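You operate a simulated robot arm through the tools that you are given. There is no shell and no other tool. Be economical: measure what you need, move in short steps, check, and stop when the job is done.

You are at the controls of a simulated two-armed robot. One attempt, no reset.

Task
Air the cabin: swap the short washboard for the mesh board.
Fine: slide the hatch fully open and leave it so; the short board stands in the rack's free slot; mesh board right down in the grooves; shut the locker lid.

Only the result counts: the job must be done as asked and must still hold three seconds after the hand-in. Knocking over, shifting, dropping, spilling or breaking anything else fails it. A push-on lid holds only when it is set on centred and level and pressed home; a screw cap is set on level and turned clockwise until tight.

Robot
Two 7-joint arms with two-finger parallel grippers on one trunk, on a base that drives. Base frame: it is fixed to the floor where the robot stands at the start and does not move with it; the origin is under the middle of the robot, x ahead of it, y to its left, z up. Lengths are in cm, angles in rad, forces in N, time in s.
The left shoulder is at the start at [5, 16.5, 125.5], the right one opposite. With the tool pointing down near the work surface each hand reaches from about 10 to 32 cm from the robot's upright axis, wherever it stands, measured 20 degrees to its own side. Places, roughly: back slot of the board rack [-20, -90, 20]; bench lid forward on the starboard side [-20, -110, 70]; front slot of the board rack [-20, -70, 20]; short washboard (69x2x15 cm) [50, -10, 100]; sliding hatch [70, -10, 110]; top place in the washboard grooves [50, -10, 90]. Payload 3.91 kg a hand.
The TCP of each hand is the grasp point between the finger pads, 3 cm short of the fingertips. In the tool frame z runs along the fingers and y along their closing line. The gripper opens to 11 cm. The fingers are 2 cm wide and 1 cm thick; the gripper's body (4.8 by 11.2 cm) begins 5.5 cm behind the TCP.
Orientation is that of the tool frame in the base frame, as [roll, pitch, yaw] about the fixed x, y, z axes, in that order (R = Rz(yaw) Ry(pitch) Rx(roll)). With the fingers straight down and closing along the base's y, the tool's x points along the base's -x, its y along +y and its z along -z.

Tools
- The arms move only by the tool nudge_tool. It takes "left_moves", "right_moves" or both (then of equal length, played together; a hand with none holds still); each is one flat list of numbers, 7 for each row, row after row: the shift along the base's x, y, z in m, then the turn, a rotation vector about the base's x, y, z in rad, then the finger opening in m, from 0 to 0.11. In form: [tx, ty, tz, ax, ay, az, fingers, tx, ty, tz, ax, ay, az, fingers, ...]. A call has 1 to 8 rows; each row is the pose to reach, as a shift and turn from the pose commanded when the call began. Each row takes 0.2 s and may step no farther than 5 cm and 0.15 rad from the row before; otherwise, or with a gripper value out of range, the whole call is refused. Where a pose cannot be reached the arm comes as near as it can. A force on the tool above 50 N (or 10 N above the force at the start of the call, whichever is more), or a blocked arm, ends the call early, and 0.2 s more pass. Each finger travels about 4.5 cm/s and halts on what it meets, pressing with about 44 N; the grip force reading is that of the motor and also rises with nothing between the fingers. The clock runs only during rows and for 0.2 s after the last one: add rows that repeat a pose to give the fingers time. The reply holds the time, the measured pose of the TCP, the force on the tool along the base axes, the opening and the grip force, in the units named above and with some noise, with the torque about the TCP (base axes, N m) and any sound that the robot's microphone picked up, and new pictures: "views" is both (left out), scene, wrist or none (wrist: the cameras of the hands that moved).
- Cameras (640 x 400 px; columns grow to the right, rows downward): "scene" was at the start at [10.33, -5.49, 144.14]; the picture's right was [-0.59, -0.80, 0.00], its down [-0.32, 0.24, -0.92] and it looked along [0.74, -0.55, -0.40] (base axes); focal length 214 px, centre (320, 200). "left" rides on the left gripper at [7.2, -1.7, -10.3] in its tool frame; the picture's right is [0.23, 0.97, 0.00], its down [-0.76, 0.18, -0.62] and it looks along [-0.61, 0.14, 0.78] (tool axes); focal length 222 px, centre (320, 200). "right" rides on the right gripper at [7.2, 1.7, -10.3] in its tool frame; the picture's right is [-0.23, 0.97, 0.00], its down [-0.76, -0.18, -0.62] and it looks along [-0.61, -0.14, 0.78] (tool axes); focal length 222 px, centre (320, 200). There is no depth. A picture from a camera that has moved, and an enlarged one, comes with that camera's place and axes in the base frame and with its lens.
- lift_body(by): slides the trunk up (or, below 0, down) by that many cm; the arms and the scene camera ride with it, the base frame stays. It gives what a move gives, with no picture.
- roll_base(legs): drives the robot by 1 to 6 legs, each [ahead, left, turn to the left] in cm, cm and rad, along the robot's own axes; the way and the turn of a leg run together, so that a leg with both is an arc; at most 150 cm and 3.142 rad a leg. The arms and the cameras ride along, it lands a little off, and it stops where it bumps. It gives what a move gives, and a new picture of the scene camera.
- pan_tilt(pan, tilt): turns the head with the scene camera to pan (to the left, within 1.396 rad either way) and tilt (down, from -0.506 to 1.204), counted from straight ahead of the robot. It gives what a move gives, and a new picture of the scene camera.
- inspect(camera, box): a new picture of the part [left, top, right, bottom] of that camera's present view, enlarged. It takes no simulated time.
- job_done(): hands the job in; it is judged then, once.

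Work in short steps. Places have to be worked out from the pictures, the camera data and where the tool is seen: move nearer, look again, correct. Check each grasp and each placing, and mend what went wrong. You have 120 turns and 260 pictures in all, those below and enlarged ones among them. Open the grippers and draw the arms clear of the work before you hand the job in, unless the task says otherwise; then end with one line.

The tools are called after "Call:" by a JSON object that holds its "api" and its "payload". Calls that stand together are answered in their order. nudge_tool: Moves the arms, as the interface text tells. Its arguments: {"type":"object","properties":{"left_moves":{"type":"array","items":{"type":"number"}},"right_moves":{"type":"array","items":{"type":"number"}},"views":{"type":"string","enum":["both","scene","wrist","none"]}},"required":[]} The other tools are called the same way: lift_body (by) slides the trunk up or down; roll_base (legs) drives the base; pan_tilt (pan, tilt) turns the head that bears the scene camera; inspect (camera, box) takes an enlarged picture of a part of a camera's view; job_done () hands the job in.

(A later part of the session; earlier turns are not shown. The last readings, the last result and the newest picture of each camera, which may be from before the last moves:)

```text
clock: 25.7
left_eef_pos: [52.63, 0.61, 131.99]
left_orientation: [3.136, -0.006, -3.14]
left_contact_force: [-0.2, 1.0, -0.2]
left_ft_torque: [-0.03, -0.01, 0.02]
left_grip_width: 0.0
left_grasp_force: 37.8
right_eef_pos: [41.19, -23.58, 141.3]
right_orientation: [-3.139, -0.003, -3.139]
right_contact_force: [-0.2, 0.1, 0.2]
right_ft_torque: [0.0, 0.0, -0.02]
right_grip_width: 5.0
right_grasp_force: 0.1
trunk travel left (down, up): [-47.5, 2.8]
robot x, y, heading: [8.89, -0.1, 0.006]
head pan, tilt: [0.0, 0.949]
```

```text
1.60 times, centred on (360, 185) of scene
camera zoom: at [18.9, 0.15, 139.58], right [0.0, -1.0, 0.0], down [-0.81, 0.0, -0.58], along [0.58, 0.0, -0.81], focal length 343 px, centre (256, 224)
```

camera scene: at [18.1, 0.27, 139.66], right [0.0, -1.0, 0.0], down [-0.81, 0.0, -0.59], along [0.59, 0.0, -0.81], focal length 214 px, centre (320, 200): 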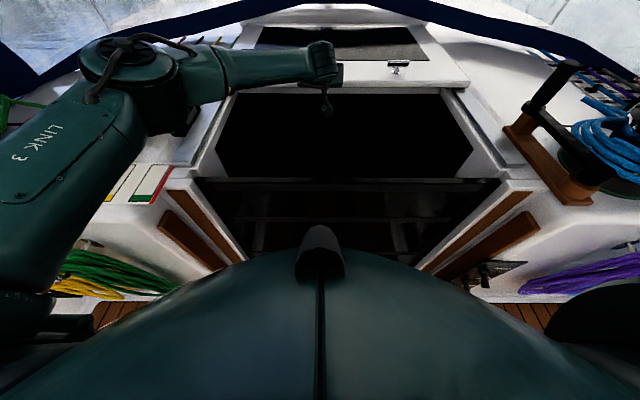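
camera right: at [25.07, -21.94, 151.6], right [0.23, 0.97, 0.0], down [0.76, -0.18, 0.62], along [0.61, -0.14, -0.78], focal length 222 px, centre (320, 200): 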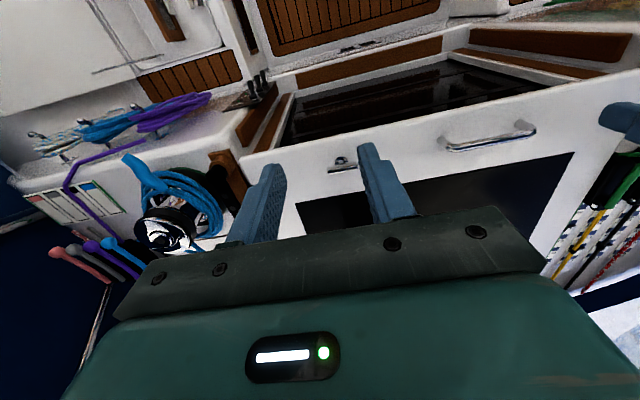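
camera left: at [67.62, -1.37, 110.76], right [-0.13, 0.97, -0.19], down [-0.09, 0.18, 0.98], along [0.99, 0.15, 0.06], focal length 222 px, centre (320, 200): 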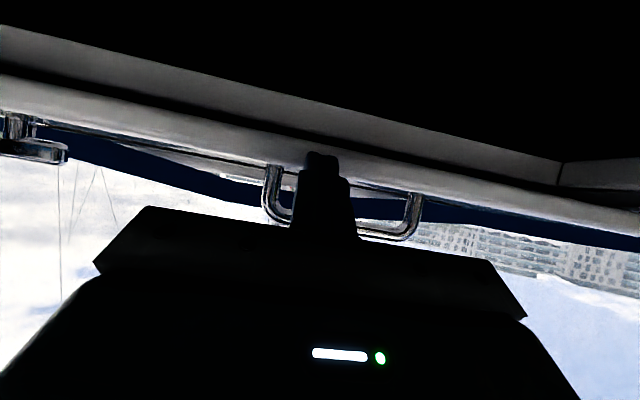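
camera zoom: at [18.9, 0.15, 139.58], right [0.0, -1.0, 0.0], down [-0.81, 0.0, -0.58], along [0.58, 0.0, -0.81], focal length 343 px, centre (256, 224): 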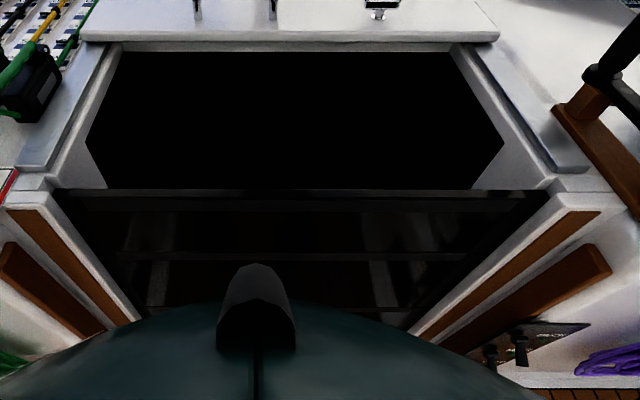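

I raise/retract the hands a bit, back up 20 cm and look to starboard.

Call:
{"api": "nudge_tool", "payload": {"left_moves": [-0.04, 0.02, 0.02, 0, 0, 0, 0.0, -0.08, 0.03, 0.04, 0, 0, 0, 0, -0.12, 0.03, 0.06, 0, 0, 0, 0, -0.16, 0.03, 0.07, 0, 0, 0, 0, -0.19, 0.03, 0.08, 0, 0, 0, 0], "right_moves": [-0.02, 0, 0, 0, 0, 0, 0.05, -0.04, 0, 0, 0, 0, 0, 0.05, -0.06, 0, 0, 0, 0, 0, 0.05, -0.08, 0, 0, 0, 0, 0, 0.05, -0.08, 0, 0, 0, 0, 0, 0.05], "views": "none"}}

Call:
{"api": "roll_base", "payload": {"legs": [[-20, 0, 0]]}}

Call:
{"api": "roll_base", "payload": {"legs": [[0, 0, -0.8]]}}

```text
clock: 27.0
left_eef_pos: [34.42, 3.73, 140.39]
left_orientation: [3.141, -0.017, -3.119]
left_contact_force: [-0.4, 0.4, -0.6]
left_ft_torque: [0.01, 0.01, -0.01]
left_grip_width: 0.01
left_grasp_force: 38.5
right_eef_pos: [33.17, -23.51, 141.21]
right_orientation: [3.141, -0.003, -3.14]
right_contact_force: [0.1, -0.1, -0.1]
right_ft_torque: [0.02, 0.03, 0.0]
right_grip_width: 5.03
right_grasp_force: 0.0
trunk travel left (down, up): [-47.5, 2.8]
robot x, y, heading: [9.02, -0.04, 0.002]
head pan, tilt: [0.0, 0.949]
stopped in row 5 (left hand): the force on the tool passed its limit at 58 N (the readings are from after the stop); the commanded pose is now the measured one
```

```text
clock: 28.6
left_eef_pos: [13.88, 3.61, 140.38]
left_orientation: [-3.141, -0.015, -3.121]
left_contact_force: [0.2, 0.5, 0.6]
left_ft_torque: [0.05, -0.01, 0.01]
left_grip_width: 0.0
left_grasp_force: 37.2
right_eef_pos: [12.7, -23.54, 141.21]
right_orientation: [-3.14, -0.002, -3.141]
right_contact_force: [0.1, 0.2, 0.0]
right_ft_torque: [0.02, -0.03, -0.03]
right_grip_width: 5.0
right_grasp_force: 0.1
trunk travel left (down, up): [-47.5, 2.8]
robot x, y, heading: [-11.37, -0.02, -0.003]
head pan, tilt: [0.0, 0.949]
camera scene: at [-1.4, 0.03, 139.57], right [0.0, -1.0, 0.0], down [-0.81, 0.0, -0.58], along [0.58, 0.0, -0.81], focal length 214 px, centre (320, 200)
```

scene: 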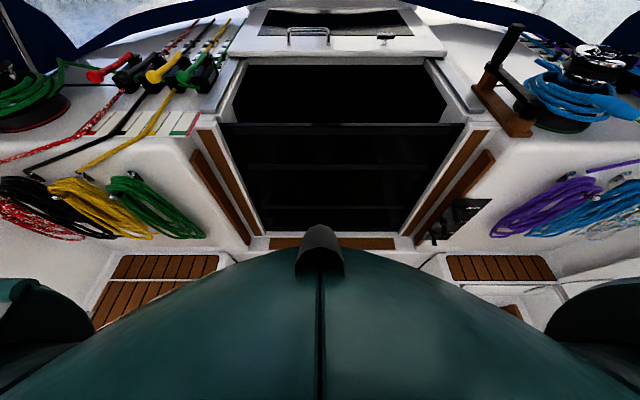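

```text
clock: 31.1
left_eef_pos: [8.76, -15.88, 140.3]
left_orientation: [3.14, -0.016, 2.359]
left_contact_force: [0.3, -0.1, 0.1]
left_ft_torque: [-0.02, 0.01, 0.0]
left_grip_width: 0.01
left_grasp_force: 37.5
right_eef_pos: [-11.65, -33.81, 141.25]
right_orientation: [3.141, -0.005, 2.338]
right_contact_force: [-0.2, 0.9, -1.3]
right_ft_torque: [-0.03, -0.03, 0.03]
right_grip_width: 4.98
right_grasp_force: 0.0
trunk travel left (down, up): [-47.5, 2.8]
robot x, y, heading: [-11.34, -0.19, -0.804]
head pan, tilt: [0.0, 0.949]
camera scene: at [-4.46, -7.32, 139.57], right [-0.72, -0.7, 0.0], down [-0.57, 0.58, -0.58], along [0.41, -0.42, -0.81], focal length 214 px, centre (320, 200)
```

scene: 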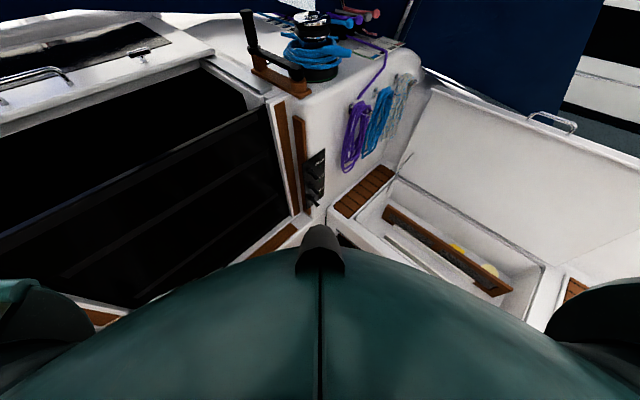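

The locker lid stands open, with the rack and a board inside. Turn fully to starboard.

Call:
{"api": "roll_base", "payload": {"legs": [[0, 0, -0.77]]}}

Call:
{"api": "pan_tilt", "payload": {"pan": 0, "tilt": 0.75}}

```text
clock: 33.5
left_eef_pos: [-8.11, -25.58, 140.3]
left_orientation: [-3.141, -0.015, 1.583]
left_contact_force: [-1.0, 0.2, -1.0]
left_ft_torque: [0.01, 0.03, 0.01]
left_grip_width: 0.0
left_grasp_force: 38.0
right_eef_pos: [-35.31, -24.14, 141.3]
right_orientation: [3.14, -0.004, 1.562]
right_contact_force: [0.1, 0.2, -0.4]
right_ft_torque: [-0.01, -0.02, 0.01]
right_grip_width: 5.04
right_grasp_force: 0.0
trunk travel left (down, up): [-47.5, 2.8]
robot x, y, heading: [-11.6, -0.17, -1.577]
head pan, tilt: [0.0, 0.949]
camera scene: at [-11.63, -10.19, 139.57], right [-1.0, 0.01, 0.0], down [0.01, 0.81, -0.58], along [0.0, -0.58, -0.81], focal length 214 px, centre (320, 200)
```

scene: 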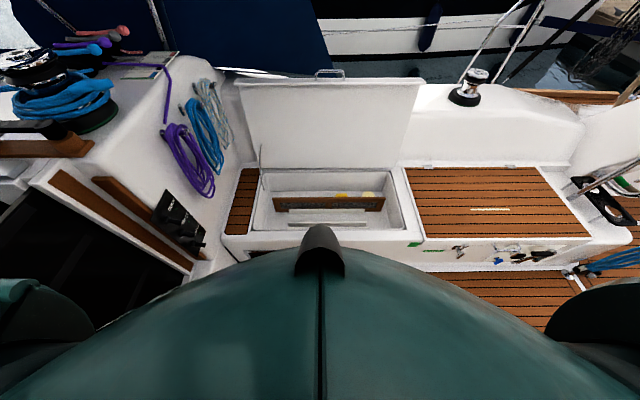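

```text
clock: 34.3
left_eef_pos: [-8.13, -25.67, 140.53]
left_orientation: [-3.132, -0.019, 1.59]
left_contact_force: [2.2, -20.8, 54.1]
left_ft_torque: [6.44, 0.86, 0.03]
left_grip_width: 0.01
left_grasp_force: 37.0
right_eef_pos: [-35.38, -23.98, 141.28]
right_orientation: [-3.14, -0.005, 1.561]
right_contact_force: [-0.7, 0.0, 0.0]
right_ft_torque: [0.0, -0.01, -0.02]
right_grip_width: 5.02
right_grasp_force: 0.1
trunk travel left (down, up): [-47.5, 2.8]
robot x, y, heading: [-11.43, 0.1, -1.578]
head pan, tilt: [0.0, 0.75]
camera scene: at [-11.6, -10.66, 140.2], right [-1.0, 0.0, 0.0], down [0.0, 0.76, -0.65], along [0.0, -0.65, -0.76], focal length 214 px, centre (320, 200)
```

scene: 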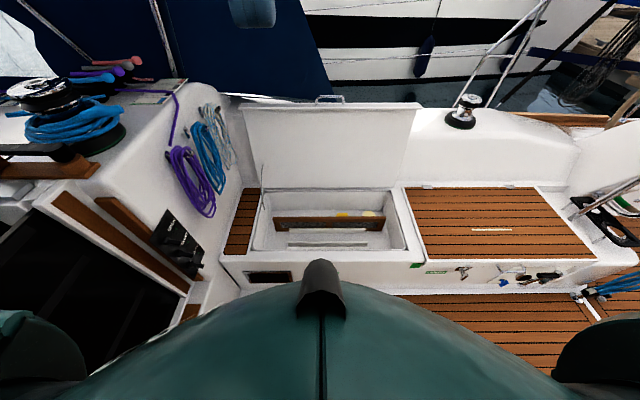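

The head touched the left hand; I move that hand out and lower. The mesh board seems in the back slot (y≈-88, top z≈28), the front slot is free. I zoom in.

Call:
{"api": "nudge_tool", "payload": {"left_moves": [0.03, -0.04, -0.01, 0, 0, 0, 0.0, 0.06, -0.08, -0.02, 0, 0, 0, 0, 0.09, -0.1, -0.02, 0, 0, 0, 0], "right_moves": [0, -0.04, 0, 0, 0, 0, 0.05, 0, -0.08, 0, 0, 0, 0, 0.05, 0, -0.1, 0, 0, 0, 0, 0.05], "views": "none"}}

Call:
{"api": "inspect", "payload": {"camera": "scene", "box": [210, 80, 450, 290]}}

Call:
{"api": "inspect", "payload": {"camera": "right", "box": [0, 0, 640, 400]}}

Call:
{"api": "inspect", "payload": {"camera": "left", "box": [0, 0, 640, 400]}}

```text
refused: row 1 steps farther than a row can; nothing moved
```

```text
1.90 times, centred on (330, 185) of scene
camera zoom: at [-11.6, -10.66, 140.2], right [-1.0, 0.0, 0.0], down [0.0, 0.76, -0.65], along [0.0, -0.65, -0.76], focal length 408 px, centre (301, 229)
```

zoom: 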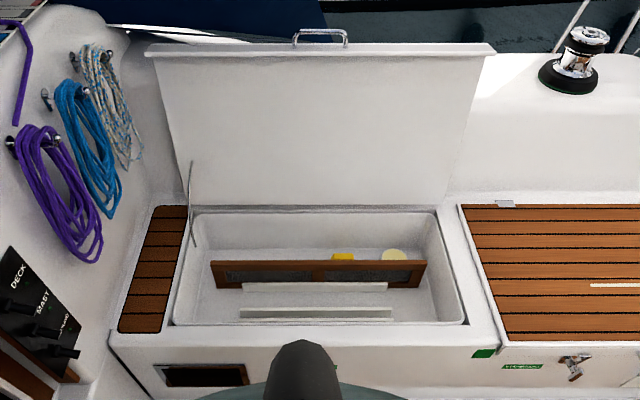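

```text
1.00 times, centred on (320, 200) of right (not enlarged: the box is as wide or as high as the picture)
camera zoom: at [-33.56, -16.81, 151.58], right [0.97, -0.24, 0.0], down [-0.18, -0.76, 0.62], along [-0.15, -0.6, -0.78], focal length 222 px, centre (320, 200)
```

zoom: 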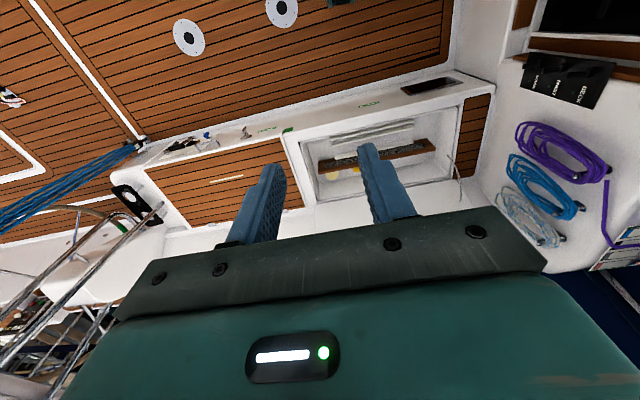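

```text
1.00 times, centred on (320, 200) of left (not enlarged: the box is as wide or as high as the picture)
camera zoom: at [-9.77, -18.75, 151.17], right [0.97, 0.25, 0.0], down [0.2, -0.77, 0.61], along [0.15, -0.59, -0.8], focal length 222 px, centre (320, 200)
```

zoom: 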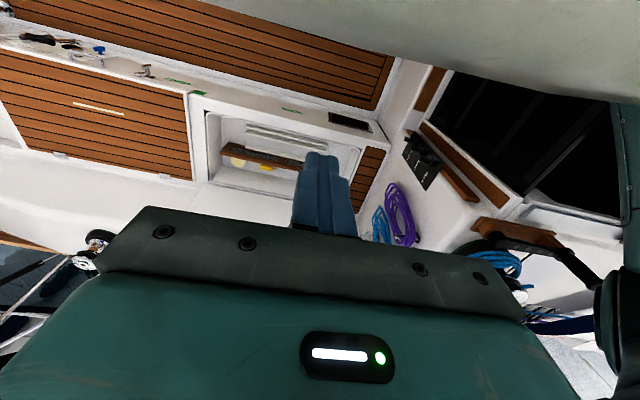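

Rack understood: mesh board in the back slot, front slot free. I move the left hand clear of the head and then turn back to the companionway.

Call:
{"api": "nudge_tool", "payload": {"left_moves": [0.03, -0.03, -0.01, 0, 0, 0, 0.03, 0.06, -0.06, -0.02, 0, 0, 0, 0.06, 0.09, -0.09, -0.02, 0, 0, 0, 0.06], "right_moves": [0, -0.03, 0, 0, 0, 0, 0.06, 0, -0.06, 0, 0, 0, 0, 0.06, 0, -0.09, 0, 0, 0, 0, 0.06], "views": "none"}}

Call:
{"api": "roll_base", "payload": {"legs": [[0, 0, 1.577]]}}

```text
clock: 35.1
left_eef_pos: [0.97, -34.75, 138.28]
left_orientation: [3.141, -0.017, 1.584]
left_contact_force: [0.5, -0.9, -0.1]
left_ft_torque: [0.01, -0.01, -0.02]
left_grip_width: 5.97
left_grasp_force: 0.1
right_eef_pos: [-35.33, -33.2, 141.16]
right_orientation: [3.141, -0.002, 1.563]
right_contact_force: [-0.5, 0.1, 0.2]
right_ft_torque: [0.0, 0.03, 0.0]
right_grip_width: 5.99
right_grasp_force: 0.1
trunk travel left (down, up): [-47.5, 2.8]
robot x, y, heading: [-11.14, 0.08, -1.58]
head pan, tilt: [0.0, 0.75]
```

```text
clock: 39.2
left_eef_pos: [23.75, 11.04, 138.32]
left_orientation: [3.14, -0.016, 3.116]
left_contact_force: [-0.5, 0.1, -0.3]
left_ft_torque: [0.02, 0.03, 0.06]
left_grip_width: 6.01
left_grasp_force: 0.1
right_eef_pos: [20.6, -25.1, 141.11]
right_orientation: [-3.14, -0.004, 3.096]
right_contact_force: [-0.1, -0.4, -0.7]
right_ft_torque: [0.01, 0.02, -0.04]
right_grip_width: 6.01
right_grasp_force: 0.1
trunk travel left (down, up): [-47.5, 2.8]
robot x, y, heading: [-11.61, 0.01, -0.046]
head pan, tilt: [0.0, 0.75]
camera scene: at [-0.35, -0.48, 141.12], right [-0.04, -1.0, 0.0], down [-0.68, 0.03, -0.73], along [0.73, -0.03, -0.68], focal length 214 px, centre (320, 200)
```

scene: 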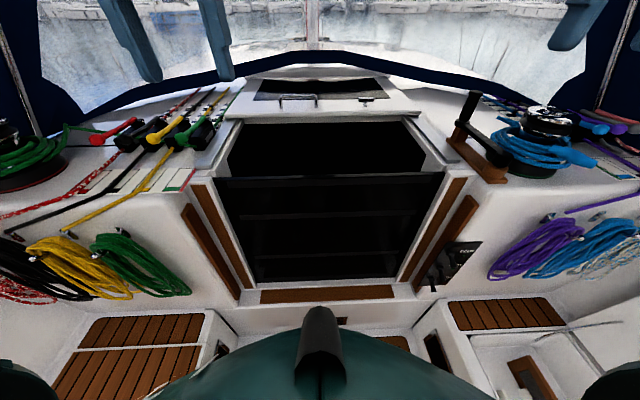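

Board: top edge about x≈50.5, z≈103, centre y≈-6. I drive ahead 14, right 6 and square up, and turn both hands 90° so that the fingers close along x.

Call:
{"api": "roll_base", "payload": {"legs": [[14, -6, 0.046]]}}

Call:
{"api": "nudge_tool", "payload": {"left_moves": [0.02, 0.01, 0, 0, 0, 0.145, 0.06, 0.04, 0.02, 0, 0, 0, 0.29, 0.06, 0.06, 0.03, 0, 0, 0, 0.435, 0.06, 0.08, 0.04, 0, 0, 0, 0.58, 0.06, 0.08, 0.05, 0, 0, 0, 0.725, 0.06, 0.08, 0.05, 0, 0, 0, 0.87, 0.06, 0.08, 0.05, 0, 0, 0, 1.015, 0.06, 0.08, 0.05, 0, 0, 0, 1.16, 0.06], "right_moves": [0.02, 0, 0, 0, 0, -0.145, 0.06, 0.04, 0, 0, 0, 0, -0.29, 0.06, 0.06, 0, 0, 0, 0, -0.435, 0.06, 0.08, 0, 0, 0, 0, -0.58, 0.06, 0.08, 0, 0, 0, 0, -0.725, 0.06, 0.08, 0, 0, 0, 0, -0.87, 0.06, 0.08, 0, 0, 0, 0, -1.015, 0.06, 0.08, 0, 0, 0, 0, -1.16, 0.06], "views": "scene"}}

```text
clock: 40.6
left_eef_pos: [37.19, 6.28, 138.36]
left_orientation: [3.141, -0.016, -3.123]
left_contact_force: [-0.1, 0.2, -0.5]
left_ft_torque: [0.04, 0.01, 0.01]
left_grip_width: 6.0
left_grasp_force: 0.0
right_eef_pos: [35.55, -30.19, 141.16]
right_orientation: [3.141, -0.002, 3.138]
right_contact_force: [0.0, -0.4, -0.1]
right_ft_torque: [-0.02, 0.0, 0.0]
right_grip_width: 6.04
right_grasp_force: 0.2
trunk travel left (down, up): [-47.5, 2.8]
robot x, y, heading: [2.26, -6.65, -0.002]
head pan, tilt: [0.0, 0.75]
camera scene: at [13.66, -6.41, 141.12], right [0.0, -1.0, 0.0], down [-0.68, 0.0, -0.73], along [0.73, 0.0, -0.68], focal length 214 px, centre (320, 200)
```

scene: 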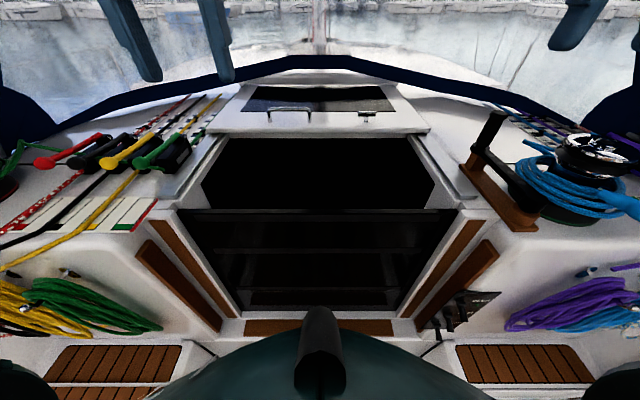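

```text
clock: 42.4
left_eef_pos: [45.0, 11.12, 138.48]
left_orientation: [-3.141, -0.014, -1.959]
left_contact_force: [-0.1, -1.1, -0.1]
left_ft_torque: [-0.02, -0.03, -0.03]
left_grip_width: 5.99
left_grasp_force: 0.1
right_eef_pos: [43.62, -30.2, 141.18]
right_orientation: [3.14, -0.001, 1.977]
right_contact_force: [-1.0, -0.4, 0.0]
right_ft_torque: [-0.01, -0.02, -0.01]
right_grip_width: 5.99
right_grasp_force: 0.0
trunk travel left (down, up): [-47.5, 2.8]
robot x, y, heading: [2.04, -6.22, -0.005]
head pan, tilt: [0.0, 0.75]
camera scene: at [13.61, -6.39, 141.12], right [0.0, -1.0, 0.0], down [-0.68, 0.0, -0.73], along [0.73, 0.0, -0.68], focal length 214 px, centre (320, 200)
```

scene: 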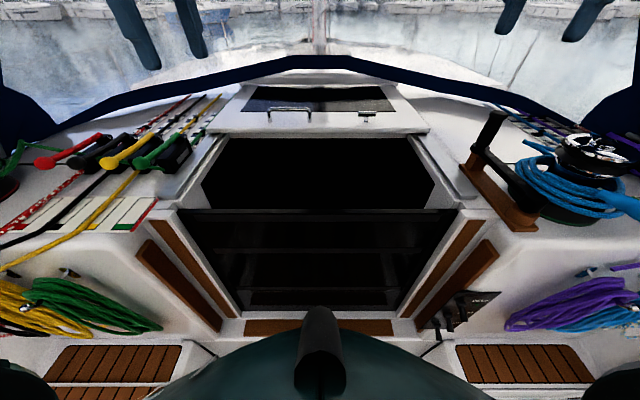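

The board is centred at y≈-6.4. Complete the 90° turns, and bring the hands over the board's top edge at y=13.6 and -26.4, tips well above.

Call:
{"api": "nudge_tool", "payload": {"left_moves": [0.015, 0.01, -0.04, 0, 0, 0.13, 0.06, 0.03, 0.02, -0.08, 0, 0, 0.26, 0.06, 0.045, 0.025, -0.12, 0, 0, 0.39, 0.06, 0.055, 0.025, -0.16, 0, 0, 0.39, 0.06, 0.055, 0.025, -0.2, 0, 0, 0.39, 0.06, 0.055, 0.025, -0.235, 0, 0, 0.39, 0.06, 0.055, 0.025, -0.235, 0, 0, 0.39, 0.06], "right_moves": [0.02, 0.01, -0.04, 0, 0, -0.13, 0.06, 0.04, 0.02, -0.08, 0, 0, -0.26, 0.06, 0.06, 0.03, -0.12, 0, 0, -0.406, 0.06, 0.069, 0.038, -0.16, 0, 0, -0.406, 0.06, 0.069, 0.038, -0.2, 0, 0, -0.406, 0.06, 0.069, 0.038, -0.24, 0, 0, -0.406, 0.06, 0.069, 0.038, -0.262, 0, 0, -0.406, 0.06]}}

```text
clock: 44.0
left_eef_pos: [50.57, 13.53, 114.77]
left_orientation: [3.141, -0.015, -1.574]
left_contact_force: [0.1, -1.1, -0.2]
left_ft_torque: [-0.02, 0.03, -0.01]
left_grip_width: 5.98
left_grasp_force: 0.0
right_eef_pos: [50.39, -26.56, 115.03]
right_orientation: [3.141, -0.003, 1.571]
right_contact_force: [-0.1, -1.2, -0.6]
right_ft_torque: [0.0, 0.0, 0.03]
right_grip_width: 5.98
right_grasp_force: 0.1
trunk travel left (down, up): [-47.5, 2.8]
robot x, y, heading: [2.36, -6.69, -0.003]
head pan, tilt: [0.0, 0.75]
camera scene: at [13.57, -6.41, 141.13], right [0.0, -1.0, 0.0], down [-0.68, 0.0, -0.73], along [0.73, 0.0, -0.68], focal length 214 px, centre (320, 200)
camera right: at [52.01, -19.27, 125.34], right [0.97, -0.23, 0.0], down [-0.18, -0.76, 0.62], along [-0.14, -0.6, -0.78], focal length 222 px, centre (320, 200)
camera left: at [52.26, 6.35, 125.42], right [-0.97, -0.22, 0.0], down [-0.18, 0.77, 0.61], along [-0.14, 0.6, -0.79], focal length 222 px, centre (320, 200)
```

scene: 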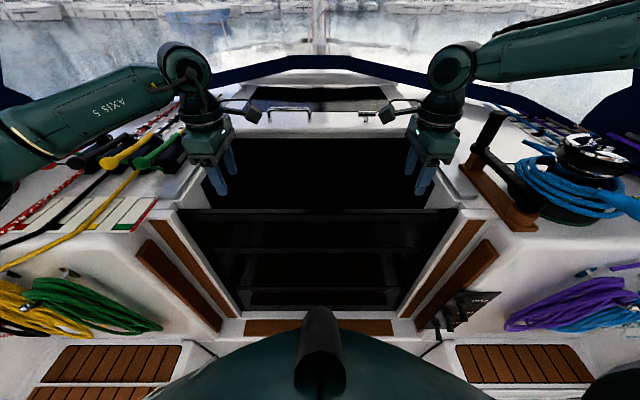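
right: 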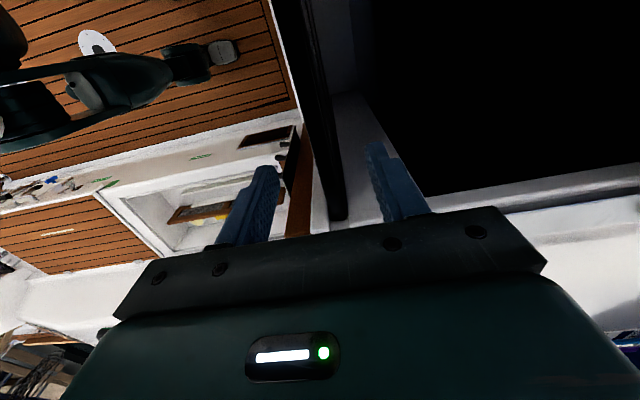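
left: 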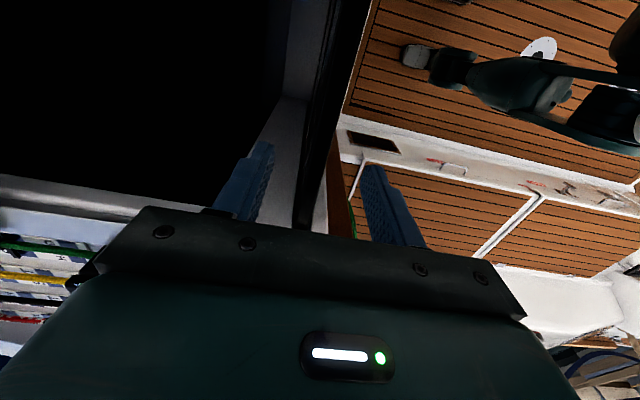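

The board's top edge lies between the fingers in both views; zoom to measure its x.

Call:
{"api": "inspect", "payload": {"camera": "right", "box": [260, 60, 420, 260]}}

Call:
{"api": "inspect", "payload": {"camera": "left", "box": [230, 60, 390, 260]}}

```text
2.00 times, centred on (340, 160) of right
camera zoom: at [52.01, -19.27, 125.34], right [0.97, -0.23, 0.0], down [-0.18, -0.76, 0.62], along [-0.14, -0.6, -0.78], focal length 444 px, centre (280, 280)
```

zoom: 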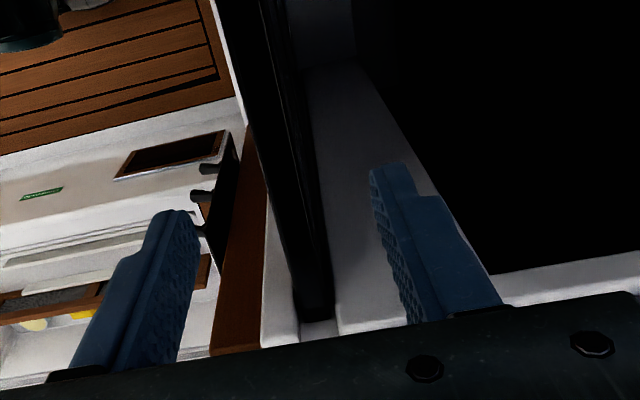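

```text
2.00 times, centred on (310, 160) of left
camera zoom: at [52.26, 6.35, 125.42], right [-0.97, -0.22, 0.0], down [-0.18, 0.77, 0.61], along [-0.14, 0.6, -0.79], focal length 444 px, centre (340, 280)
```

zoom: 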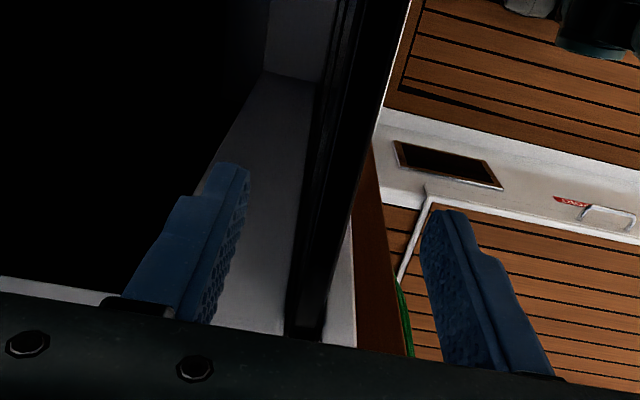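

Board thickness centre is at x≈50.0. Descend straddling it to TCP z≈100.5, then close.

Call:
{"api": "nudge_tool", "payload": {"left_moves": [-0.006, 0, -0.05, 0, 0, 0, 0.06, -0.006, 0, -0.1, 0, 0, 0, 0.06, -0.006, 0, -0.142, 0, 0, 0, 0.06, -0.006, 0, -0.142, 0, 0, 0, 0.06], "right_moves": [-0.004, 0, -0.05, 0, 0, 0, 0.06, -0.004, 0, -0.1, 0, 0, 0, 0.06, -0.004, 0, -0.145, 0, 0, 0, 0.06, -0.004, 0, -0.145, 0, 0, 0, 0.06]}}

Call:
{"api": "inspect", "payload": {"camera": "right", "box": [240, 60, 440, 260]}}

Call:
{"api": "inspect", "payload": {"camera": "left", "box": [210, 60, 410, 260]}}

```text
refused: row 1 steps farther than a row can; nothing moved
```

```text
2.00 times, centred on (340, 160) of right
camera zoom: at [52.01, -19.27, 125.34], right [0.97, -0.23, 0.0], down [-0.18, -0.76, 0.62], along [-0.14, -0.6, -0.78], focal length 444 px, centre (280, 280)
```

zoom: 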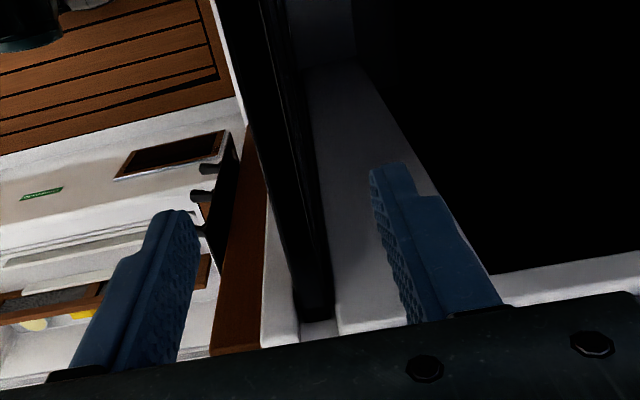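

```text
2.00 times, centred on (310, 160) of left
camera zoom: at [52.26, 6.35, 125.42], right [-0.97, -0.22, 0.0], down [-0.18, 0.77, 0.61], along [-0.14, 0.6, -0.79], focal length 444 px, centre (340, 280)
```

zoom: 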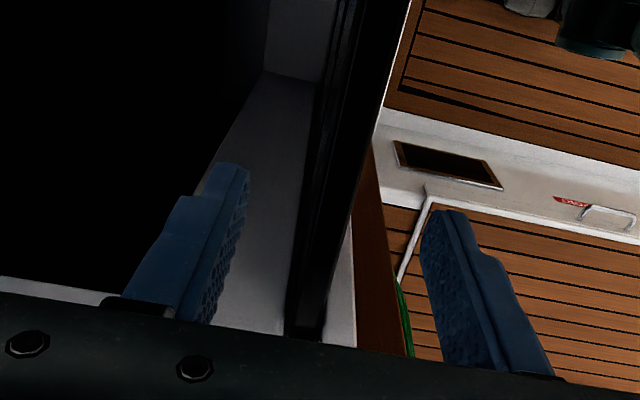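

Same descent in slightly smaller steps.

Call:
{"api": "nudge_tool", "payload": {"left_moves": [-0.006, 0, -0.045, 0, 0, 0, 0.06, -0.006, 0, -0.09, 0, 0, 0, 0.06, -0.006, 0, -0.125, 0, 0, 0, 0.06, -0.006, 0, -0.142, 0, 0, 0, 0.06, -0.006, 0, -0.142, 0, 0, 0, 0.06], "right_moves": [-0.004, 0, -0.045, 0, 0, 0, 0.06, -0.004, 0, -0.09, 0, 0, 0, 0.06, -0.004, 0, -0.125, 0, 0, 0, 0.06, -0.004, 0, -0.145, 0, 0, 0, 0.06, -0.004, 0, -0.145, 0, 0, 0, 0.06]}}

```text
clock: 45.2
left_eef_pos: [49.72, 13.72, 100.83]
left_orientation: [3.142, -0.014, -1.574]
left_contact_force: [0.3, -0.1, 1.1]
left_ft_torque: [-0.04, 0.0, -0.02]
left_grip_width: 5.99
left_grasp_force: 0.0
right_eef_pos: [50.11, -26.47, 100.23]
right_orientation: [-3.141, -0.003, 1.572]
right_contact_force: [0.4, -0.5, 0.5]
right_ft_torque: [0.0, -0.03, -0.01]
right_grip_width: 5.99
right_grasp_force: 0.0
trunk travel left (down, up): [-47.5, 2.8]
robot x, y, heading: [2.46, -6.68, -0.003]
head pan, tilt: [0.0, 0.75]
camera scene: at [13.58, -6.38, 141.12], right [0.0, -1.0, 0.0], down [-0.68, 0.0, -0.73], along [0.73, 0.0, -0.68], focal length 214 px, centre (320, 200)
camera right: at [51.8, -19.12, 110.7], right [0.97, -0.23, 0.0], down [-0.18, -0.76, 0.62], along [-0.14, -0.6, -0.78], focal length 222 px, centre (320, 200)
camera left: at [51.52, 6.66, 111.39], right [-0.97, -0.22, 0.0], down [-0.18, 0.77, 0.61], along [-0.14, 0.6, -0.79], focal length 222 px, centre (320, 200)
```

scene: 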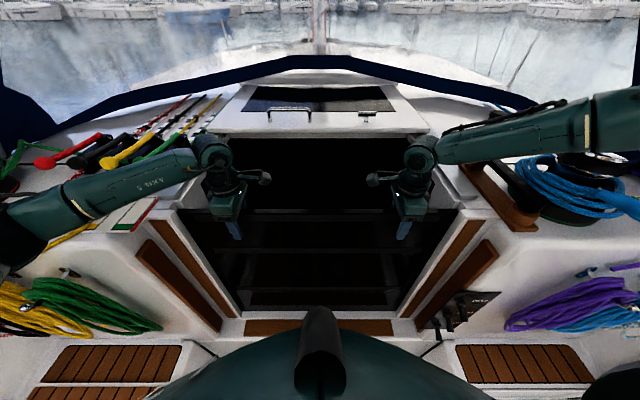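
right: 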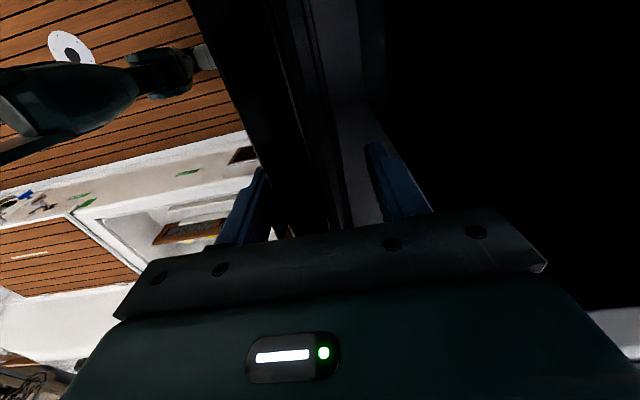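
left: 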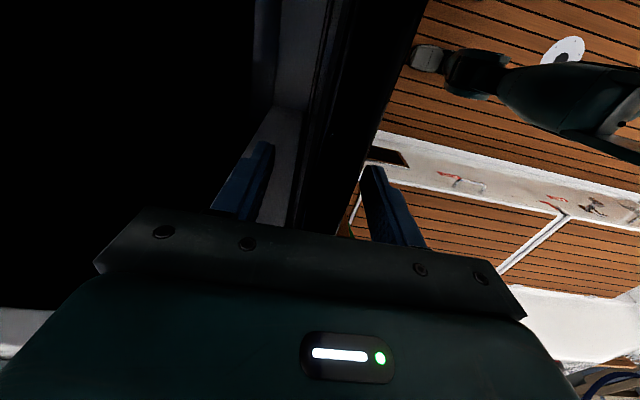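

Both hands straddle the board. Close the fingers.

Call:
{"api": "nudge_tool", "payload": {"left_moves": [0, 0, 0, 0, 0, 0, 0.03, 0, 0, 0, 0, 0, 0, 0.01, 0, 0, 0, 0, 0, 0, 0.0, 0, 0, 0, 0, 0, 0, 0.0, 0, 0, 0, 0, 0, 0, 0.0], "right_moves": [0, 0, 0, 0, 0, 0, 0.03, 0, 0, 0, 0, 0, 0, 0.01, 0, 0, 0, 0, 0, 0, 0.0, 0, 0, 0, 0, 0, 0, 0.0, 0, 0, 0, 0, 0, 0, 0.0], "views": "none"}}

```text
clock: 46.4
left_eef_pos: [49.78, 13.85, 100.86]
left_orientation: [3.14, -0.015, -1.571]
left_contact_force: [4.5, -0.9, 0.7]
left_ft_torque: [0.17, 0.54, 0.84]
left_grip_width: 1.9
left_grasp_force: 44.0
right_eef_pos: [50.14, -26.46, 100.38]
right_orientation: [-3.14, 0.0, 1.575]
right_contact_force: [-8.3, -0.8, 3.0]
right_ft_torque: [-0.11, -0.34, 0.59]
right_grip_width: 1.9
right_grasp_force: 43.8
trunk travel left (down, up): [-47.5, 2.8]
robot x, y, heading: [2.5, -6.32, -0.003]
head pan, tilt: [0.0, 0.75]
```

Gripped at 1.9 cm width on both. Lift 6 cm and read the forces for groove binding.

Call:
{"api": "nudge_tool", "payload": {"left_moves": [0, 0, 0.015, 0, 0, 0, 0.0, 0, 0, 0.03, 0, 0, 0, 0.0, 0, 0, 0.045, 0, 0, 0, 0.0, 0, 0, 0.06, 0, 0, 0, 0.0], "right_moves": [0, 0, 0.015, 0, 0, 0, 0.0, 0, 0, 0.03, 0, 0, 0, 0.0, 0, 0, 0.045, 0, 0, 0, 0.0, 0, 0, 0.06, 0, 0, 0, 0.0], "views": "scene"}}

```text
clock: 47.4
left_eef_pos: [50.02, 13.74, 106.72]
left_orientation: [3.14, -0.013, -1.572]
left_contact_force: [0.4, 7.3, 0.4]
left_ft_torque: [-1.61, 0.13, 0.32]
left_grip_width: 1.89
left_grasp_force: 44.3
right_eef_pos: [50.1, -26.48, 106.24]
right_orientation: [-3.139, -0.002, 1.571]
right_contact_force: [-1.2, -7.2, -10.8]
right_ft_torque: [-0.55, -0.16, 0.09]
right_grip_width: 1.91
right_grasp_force: 43.9
trunk travel left (down, up): [-47.5, 2.8]
robot x, y, heading: [2.08, -6.45, -0.003]
head pan, tilt: [0.0, 0.75]
camera scene: at [13.66, -6.39, 141.11], right [0.0, -1.0, 0.0], down [-0.68, 0.0, -0.73], along [0.73, 0.0, -0.68], focal length 214 px, centre (320, 200)
```

scene: 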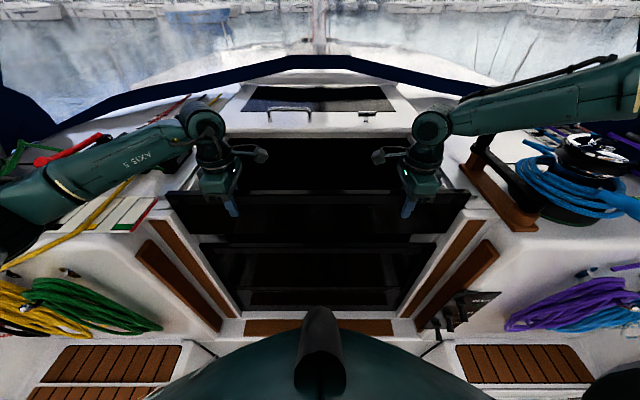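

Board comes out freely (~11 N). Lift another 19 cm.

Call:
{"api": "nudge_tool", "payload": {"left_moves": [0, 0, 0.03, 0, 0, 0, 0.0, 0, 0, 0.06, 0, 0, 0, 0.0, 0, 0, 0.09, 0, 0, 0, 0.0, 0, 0, 0.12, 0, 0, 0, 0.0, 0, 0, 0.15, 0, 0, 0, 0.0, 0, 0, 0.17, 0, 0, 0, 0.0, 0, 0, 0.19, 0, 0, 0, 0], "right_moves": [0, 0, 0.03, 0, 0, 0, 0.0, 0, 0, 0.06, 0, 0, 0, 0.0, 0, 0, 0.09, 0, 0, 0, 0.0, 0, 0, 0.12, 0, 0, 0, 0.0, 0, 0, 0.15, 0, 0, 0, 0.0, 0, 0, 0.17, 0, 0, 0, 0.0, 0, 0, 0.19, 0, 0, 0, 0], "views": "scene"}}

```text
clock: 49.0
left_eef_pos: [49.99, 13.5, 125.81]
left_orientation: [3.141, -0.014, -1.574]
left_contact_force: [-1.4, 30.4, -3.2]
left_ft_torque: [-1.19, 0.07, -0.64]
left_grip_width: 1.9
left_grasp_force: 44.1
right_eef_pos: [49.79, -26.48, 125.32]
right_orientation: [-3.139, 0.002, 1.566]
right_contact_force: [1.9, -30.6, -4.5]
right_ft_torque: [1.08, -0.04, -0.14]
right_grip_width: 1.89
right_grasp_force: 44.1
trunk travel left (down, up): [-47.5, 2.8]
robot x, y, heading: [2.05, -6.18, -0.006]
head pan, tilt: [0.0, 0.75]
camera scene: at [13.64, -6.39, 141.11], right [0.0, -1.0, 0.0], down [-0.68, 0.0, -0.73], along [0.73, 0.0, -0.68], focal length 214 px, centre (320, 200)
```

scene: 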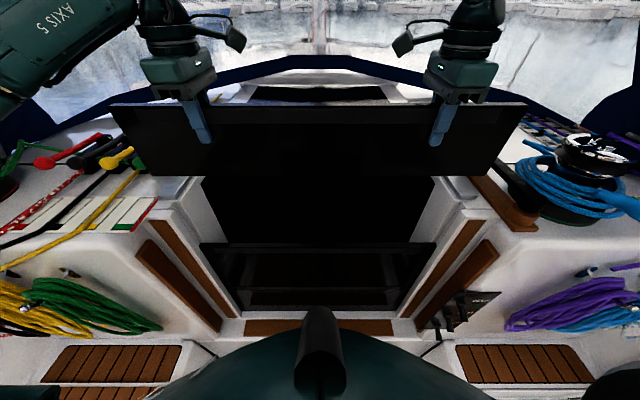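

Board is free and clear. Relax the sideways squeeze a little, then back off to x≈-17.5 and turn to starboard.

Call:
{"api": "nudge_tool", "payload": {"left_moves": [0, 0.003, 0, 0, 0, 0, 0.0], "right_moves": [0, -0.003, 0, 0, 0, 0, 0.0], "views": "none"}}

Call:
{"api": "roll_base", "payload": {"legs": [[-20, 0, 0]]}}

Call:
{"api": "roll_base", "payload": {"legs": [[0, 0, -0.78], [0, 0, -0.78]]}}

```text
clock: 49.4
left_eef_pos: [50.06, 13.63, 125.64]
left_orientation: [3.141, -0.017, -1.578]
left_contact_force: [-1.5, 6.3, -2.3]
left_ft_torque: [0.41, 0.28, 0.45]
left_grip_width: 1.87
left_grasp_force: 43.2
right_eef_pos: [49.71, -26.56, 125.5]
right_orientation: [-3.14, -0.001, 1.575]
right_contact_force: [1.7, -5.6, -7.8]
right_ft_torque: [-1.52, -0.29, -0.95]
right_grip_width: 1.9
right_grasp_force: 43.9
trunk travel left (down, up): [-47.5, 2.8]
robot x, y, heading: [2.31, -6.46, -0.002]
head pan, tilt: [0.0, 0.75]
```

```text
clock: 51.0
left_eef_pos: [29.85, 13.72, 125.74]
left_orientation: [-3.139, -0.017, -1.576]
left_contact_force: [-2.1, -22.4, -1.0]
left_ft_torque: [-0.29, 0.09, 0.12]
left_grip_width: 1.87
left_grasp_force: 44.0
right_eef_pos: [29.66, -26.5, 125.41]
right_orientation: [-3.141, -0.004, 1.574]
right_contact_force: [2.1, 21.5, -8.1]
right_ft_torque: [-1.3, -0.06, -0.87]
right_grip_width: 1.91
right_grasp_force: 43.7
trunk travel left (down, up): [-47.5, 2.8]
robot x, y, heading: [-17.95, -6.15, -0.002]
head pan, tilt: [0.0, 0.75]
camera scene: at [-6.58, -6.37, 141.11], right [0.0, -1.0, 0.0], down [-0.68, 0.0, -0.73], along [0.73, 0.0, -0.68], focal length 214 px, centre (320, 200)
```

scene: 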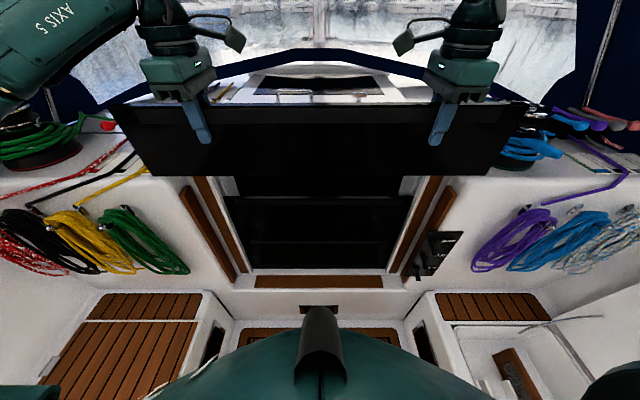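

```text
clock: 55.6
left_eef_pos: [1.4, -54.38, 125.63]
left_orientation: [3.14, -0.019, 3.121]
left_contact_force: [-1.6, 2.7, -5.3]
left_ft_torque: [0.1, 0.07, 0.13]
left_grip_width: 1.91
left_grasp_force: 43.9
right_eef_pos: [-38.6, -53.46, 125.25]
right_orientation: [-3.139, -0.005, -0.014]
right_contact_force: [1.6, -0.7, -5.8]
right_ft_torque: [-0.11, -0.03, -0.98]
right_grip_width: 1.88
right_grasp_force: 44.0
trunk travel left (down, up): [-47.5, 2.8]
robot x, y, heading: [-17.64, -6.33, -1.584]
head pan, tilt: [0.0, 0.75]
camera scene: at [-18.03, -17.66, 141.11], right [-1.0, 0.02, 0.0], down [0.01, 0.68, -0.73], along [-0.01, -0.73, -0.68], focal length 214 px, centre (320, 200)
```

scene: 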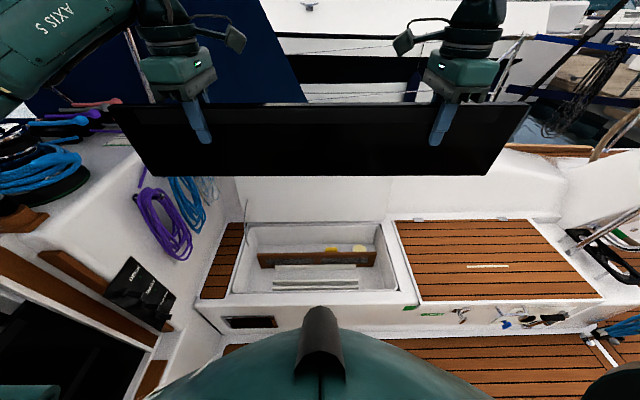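

Now a closer look at the rack and its front slot from here.

Call:
{"api": "inspect", "payload": {"camera": "scene", "box": [210, 195, 430, 330]}}

```text
2.91 times, centred on (320, 262) of scene
camera zoom: at [-18.03, -17.66, 141.11], right [-1.0, 0.02, 0.0], down [0.01, 0.68, -0.73], along [-0.01, -0.73, -0.68], focal length 624 px, centre (320, 18)
```

zoom: 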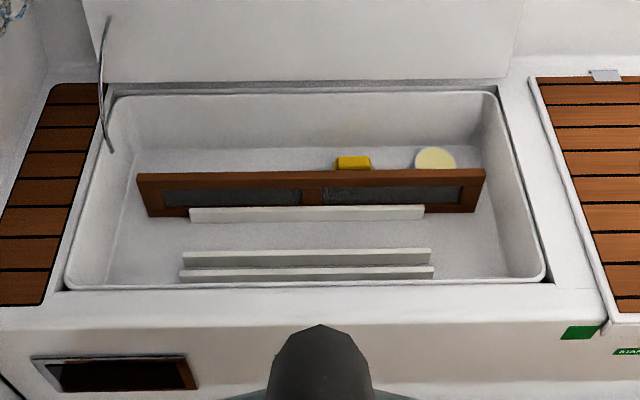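

Front slot: centre y≈-74, floor z≈20, rails top ≈24.5; opening x −53…19.7, so the board must be centred near x=-17. Square up the heading, shift 1.5 cm left and drive ahead 13.

Call:
{"api": "roll_base", "payload": {"legs": [[13, 1.5, 0.013]]}}

```text
clock: 56.9
left_eef_pos: [3.36, -67.2, 125.63]
left_orientation: [3.139, -0.018, 3.129]
left_contact_force: [-1.9, 2.3, -5.1]
left_ft_torque: [0.02, 0.08, 0.26]
left_grip_width: 1.87
left_grasp_force: 44.1
right_eef_pos: [-36.81, -66.6, 125.39]
right_orientation: [-3.14, -0.005, -0.004]
right_contact_force: [1.4, -2.7, -5.5]
right_ft_torque: [-0.02, 0.11, -1.11]
right_grip_width: 1.88
right_grasp_force: 44.1
trunk travel left (down, up): [-47.5, 2.8]
robot x, y, heading: [-16.12, -19.37, -1.575]
head pan, tilt: [0.0, 0.75]
camera scene: at [-16.53, -30.66, 141.11], right [-1.0, 0.01, 0.0], down [0.0, 0.68, -0.73], along [-0.01, -0.73, -0.68], focal length 214 px, centre (320, 200)
```

scene: 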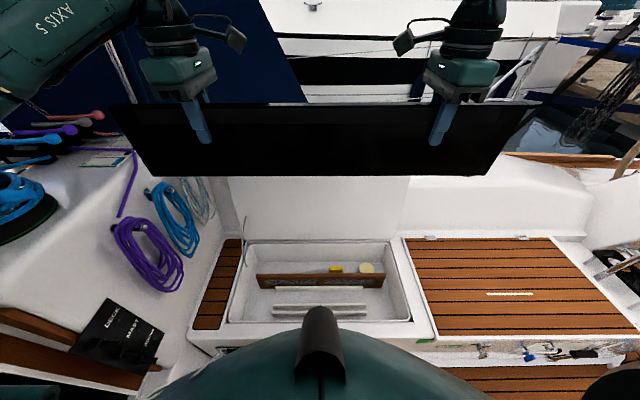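

Not blocked yet. Continue ahead 6 cm toward y≈-74.

Call:
{"api": "roll_base", "payload": {"legs": [[6, 0, 0.012]]}}

Call:
{"api": "inspect", "payload": {"camera": "scene", "box": [210, 195, 430, 330]}}

```text
clock: 57.8
left_eef_pos: [3.88, -72.93, 125.53]
left_orientation: [3.139, -0.017, 3.14]
left_contact_force: [-2.4, 1.9, -4.7]
left_ft_torque: [-0.02, 0.03, 0.4]
left_grip_width: 1.9
left_grasp_force: 43.9
right_eef_pos: [-36.29, -73.01, 125.36]
right_orientation: [-3.14, -0.005, 0.008]
right_contact_force: [2.7, -3.1, -6.5]
right_ft_torque: [0.08, 0.15, -1.23]
right_grip_width: 1.9
right_grasp_force: 43.8
trunk travel left (down, up): [-47.5, 2.8]
robot x, y, heading: [-16.46, -25.45, -1.567]
head pan, tilt: [0.0, 0.75]
camera scene: at [-16.42, -36.66, 141.1], right [-1.0, 0.0, 0.0], down [0.0, 0.68, -0.73], along [0.0, -0.73, -0.68], focal length 214 px, centre (320, 200)
```

scene: 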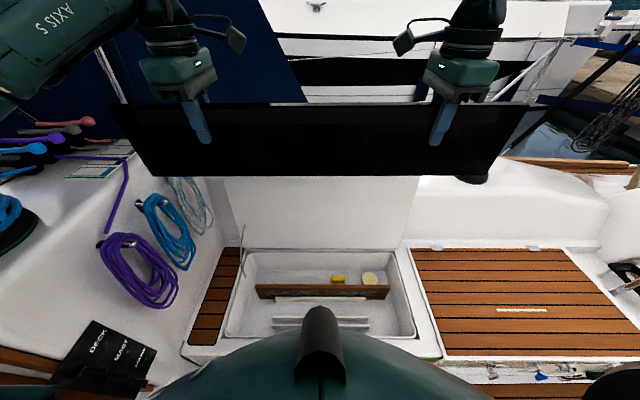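

```text
2.91 times, centred on (320, 262) of scene
camera zoom: at [-16.42, -36.66, 141.1], right [-1.0, 0.0, 0.0], down [0.0, 0.68, -0.73], along [0.0, -0.73, -0.68], focal length 624 px, centre (320, 18)
```

zoom: 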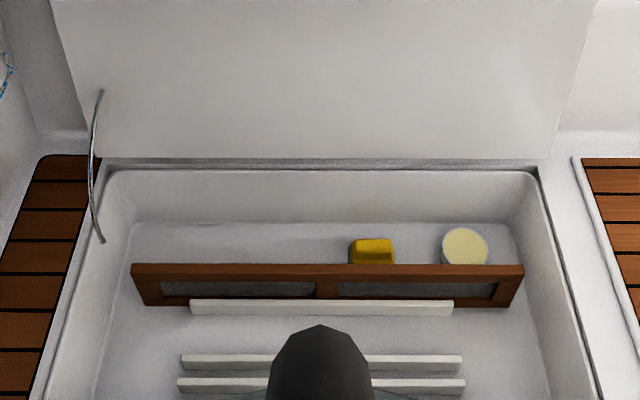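

Parallax gives: mesh board top (y -87.5, z 33), front slot centre y≈-73.8. Lower the trunk in steps, checking the arms for clearance.

Call:
{"api": "lift_body", "payload": {"by": -15}}

Call:
{"api": "inspect", "payload": {"camera": "scene", "box": [0, 0, 640, 400]}}

Call:
{"api": "inspect", "payload": {"camera": "left", "box": [0, 0, 640, 400]}}

```text
clock: 59.6
left_eef_pos: [3.9, -72.77, 110.75]
left_orientation: [3.141, -0.017, -3.141]
left_contact_force: [-0.7, 1.0, -5.0]
left_ft_torque: [-0.1, 0.12, 0.33]
left_grip_width: 1.94
left_grasp_force: 43.7
right_eef_pos: [-36.37, -72.71, 110.36]
right_orientation: [-3.14, -0.006, 0.006]
right_contact_force: [0.6, -0.9, -4.7]
right_ft_torque: [0.06, 0.01, -1.03]
right_grip_width: 1.88
right_grasp_force: 44.0
trunk travel left (down, up): [-32.5, 17.8]
robot x, y, heading: [-16.36, -25.28, -1.567]
head pan, tilt: [0.0, 0.75]
```

```text
1.00 times, centred on (320, 200) of scene (not enlarged: the box is as wide or as high as the picture)
camera zoom: at [-16.42, -36.51, 126.12], right [-1.0, 0.0, 0.0], down [0.0, 0.68, -0.73], along [0.0, -0.73, -0.68], focal length 214 px, centre (320, 200)
```

zoom: 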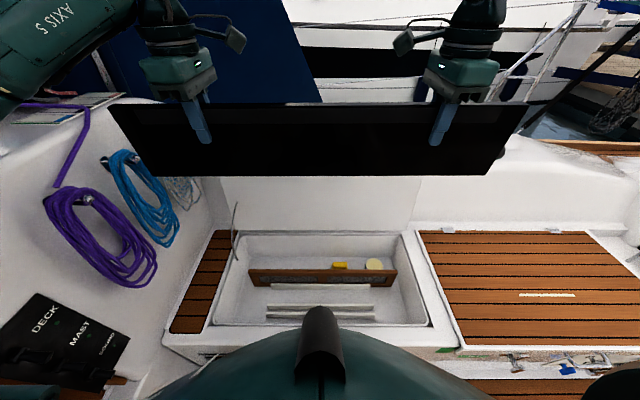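

```text
1.00 times, centred on (320, 200) of left (not enlarged: the box is as wide or as high as the picture)
camera zoom: at [-3.18, -74.48, 121.22], right [-0.23, 0.97, 0.01], down [0.77, 0.18, 0.61], along [0.59, 0.14, -0.79], focal length 222 px, centre (320, 200)
```

zoom: 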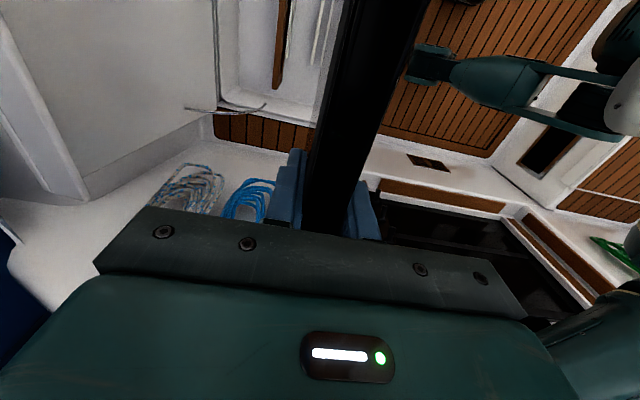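

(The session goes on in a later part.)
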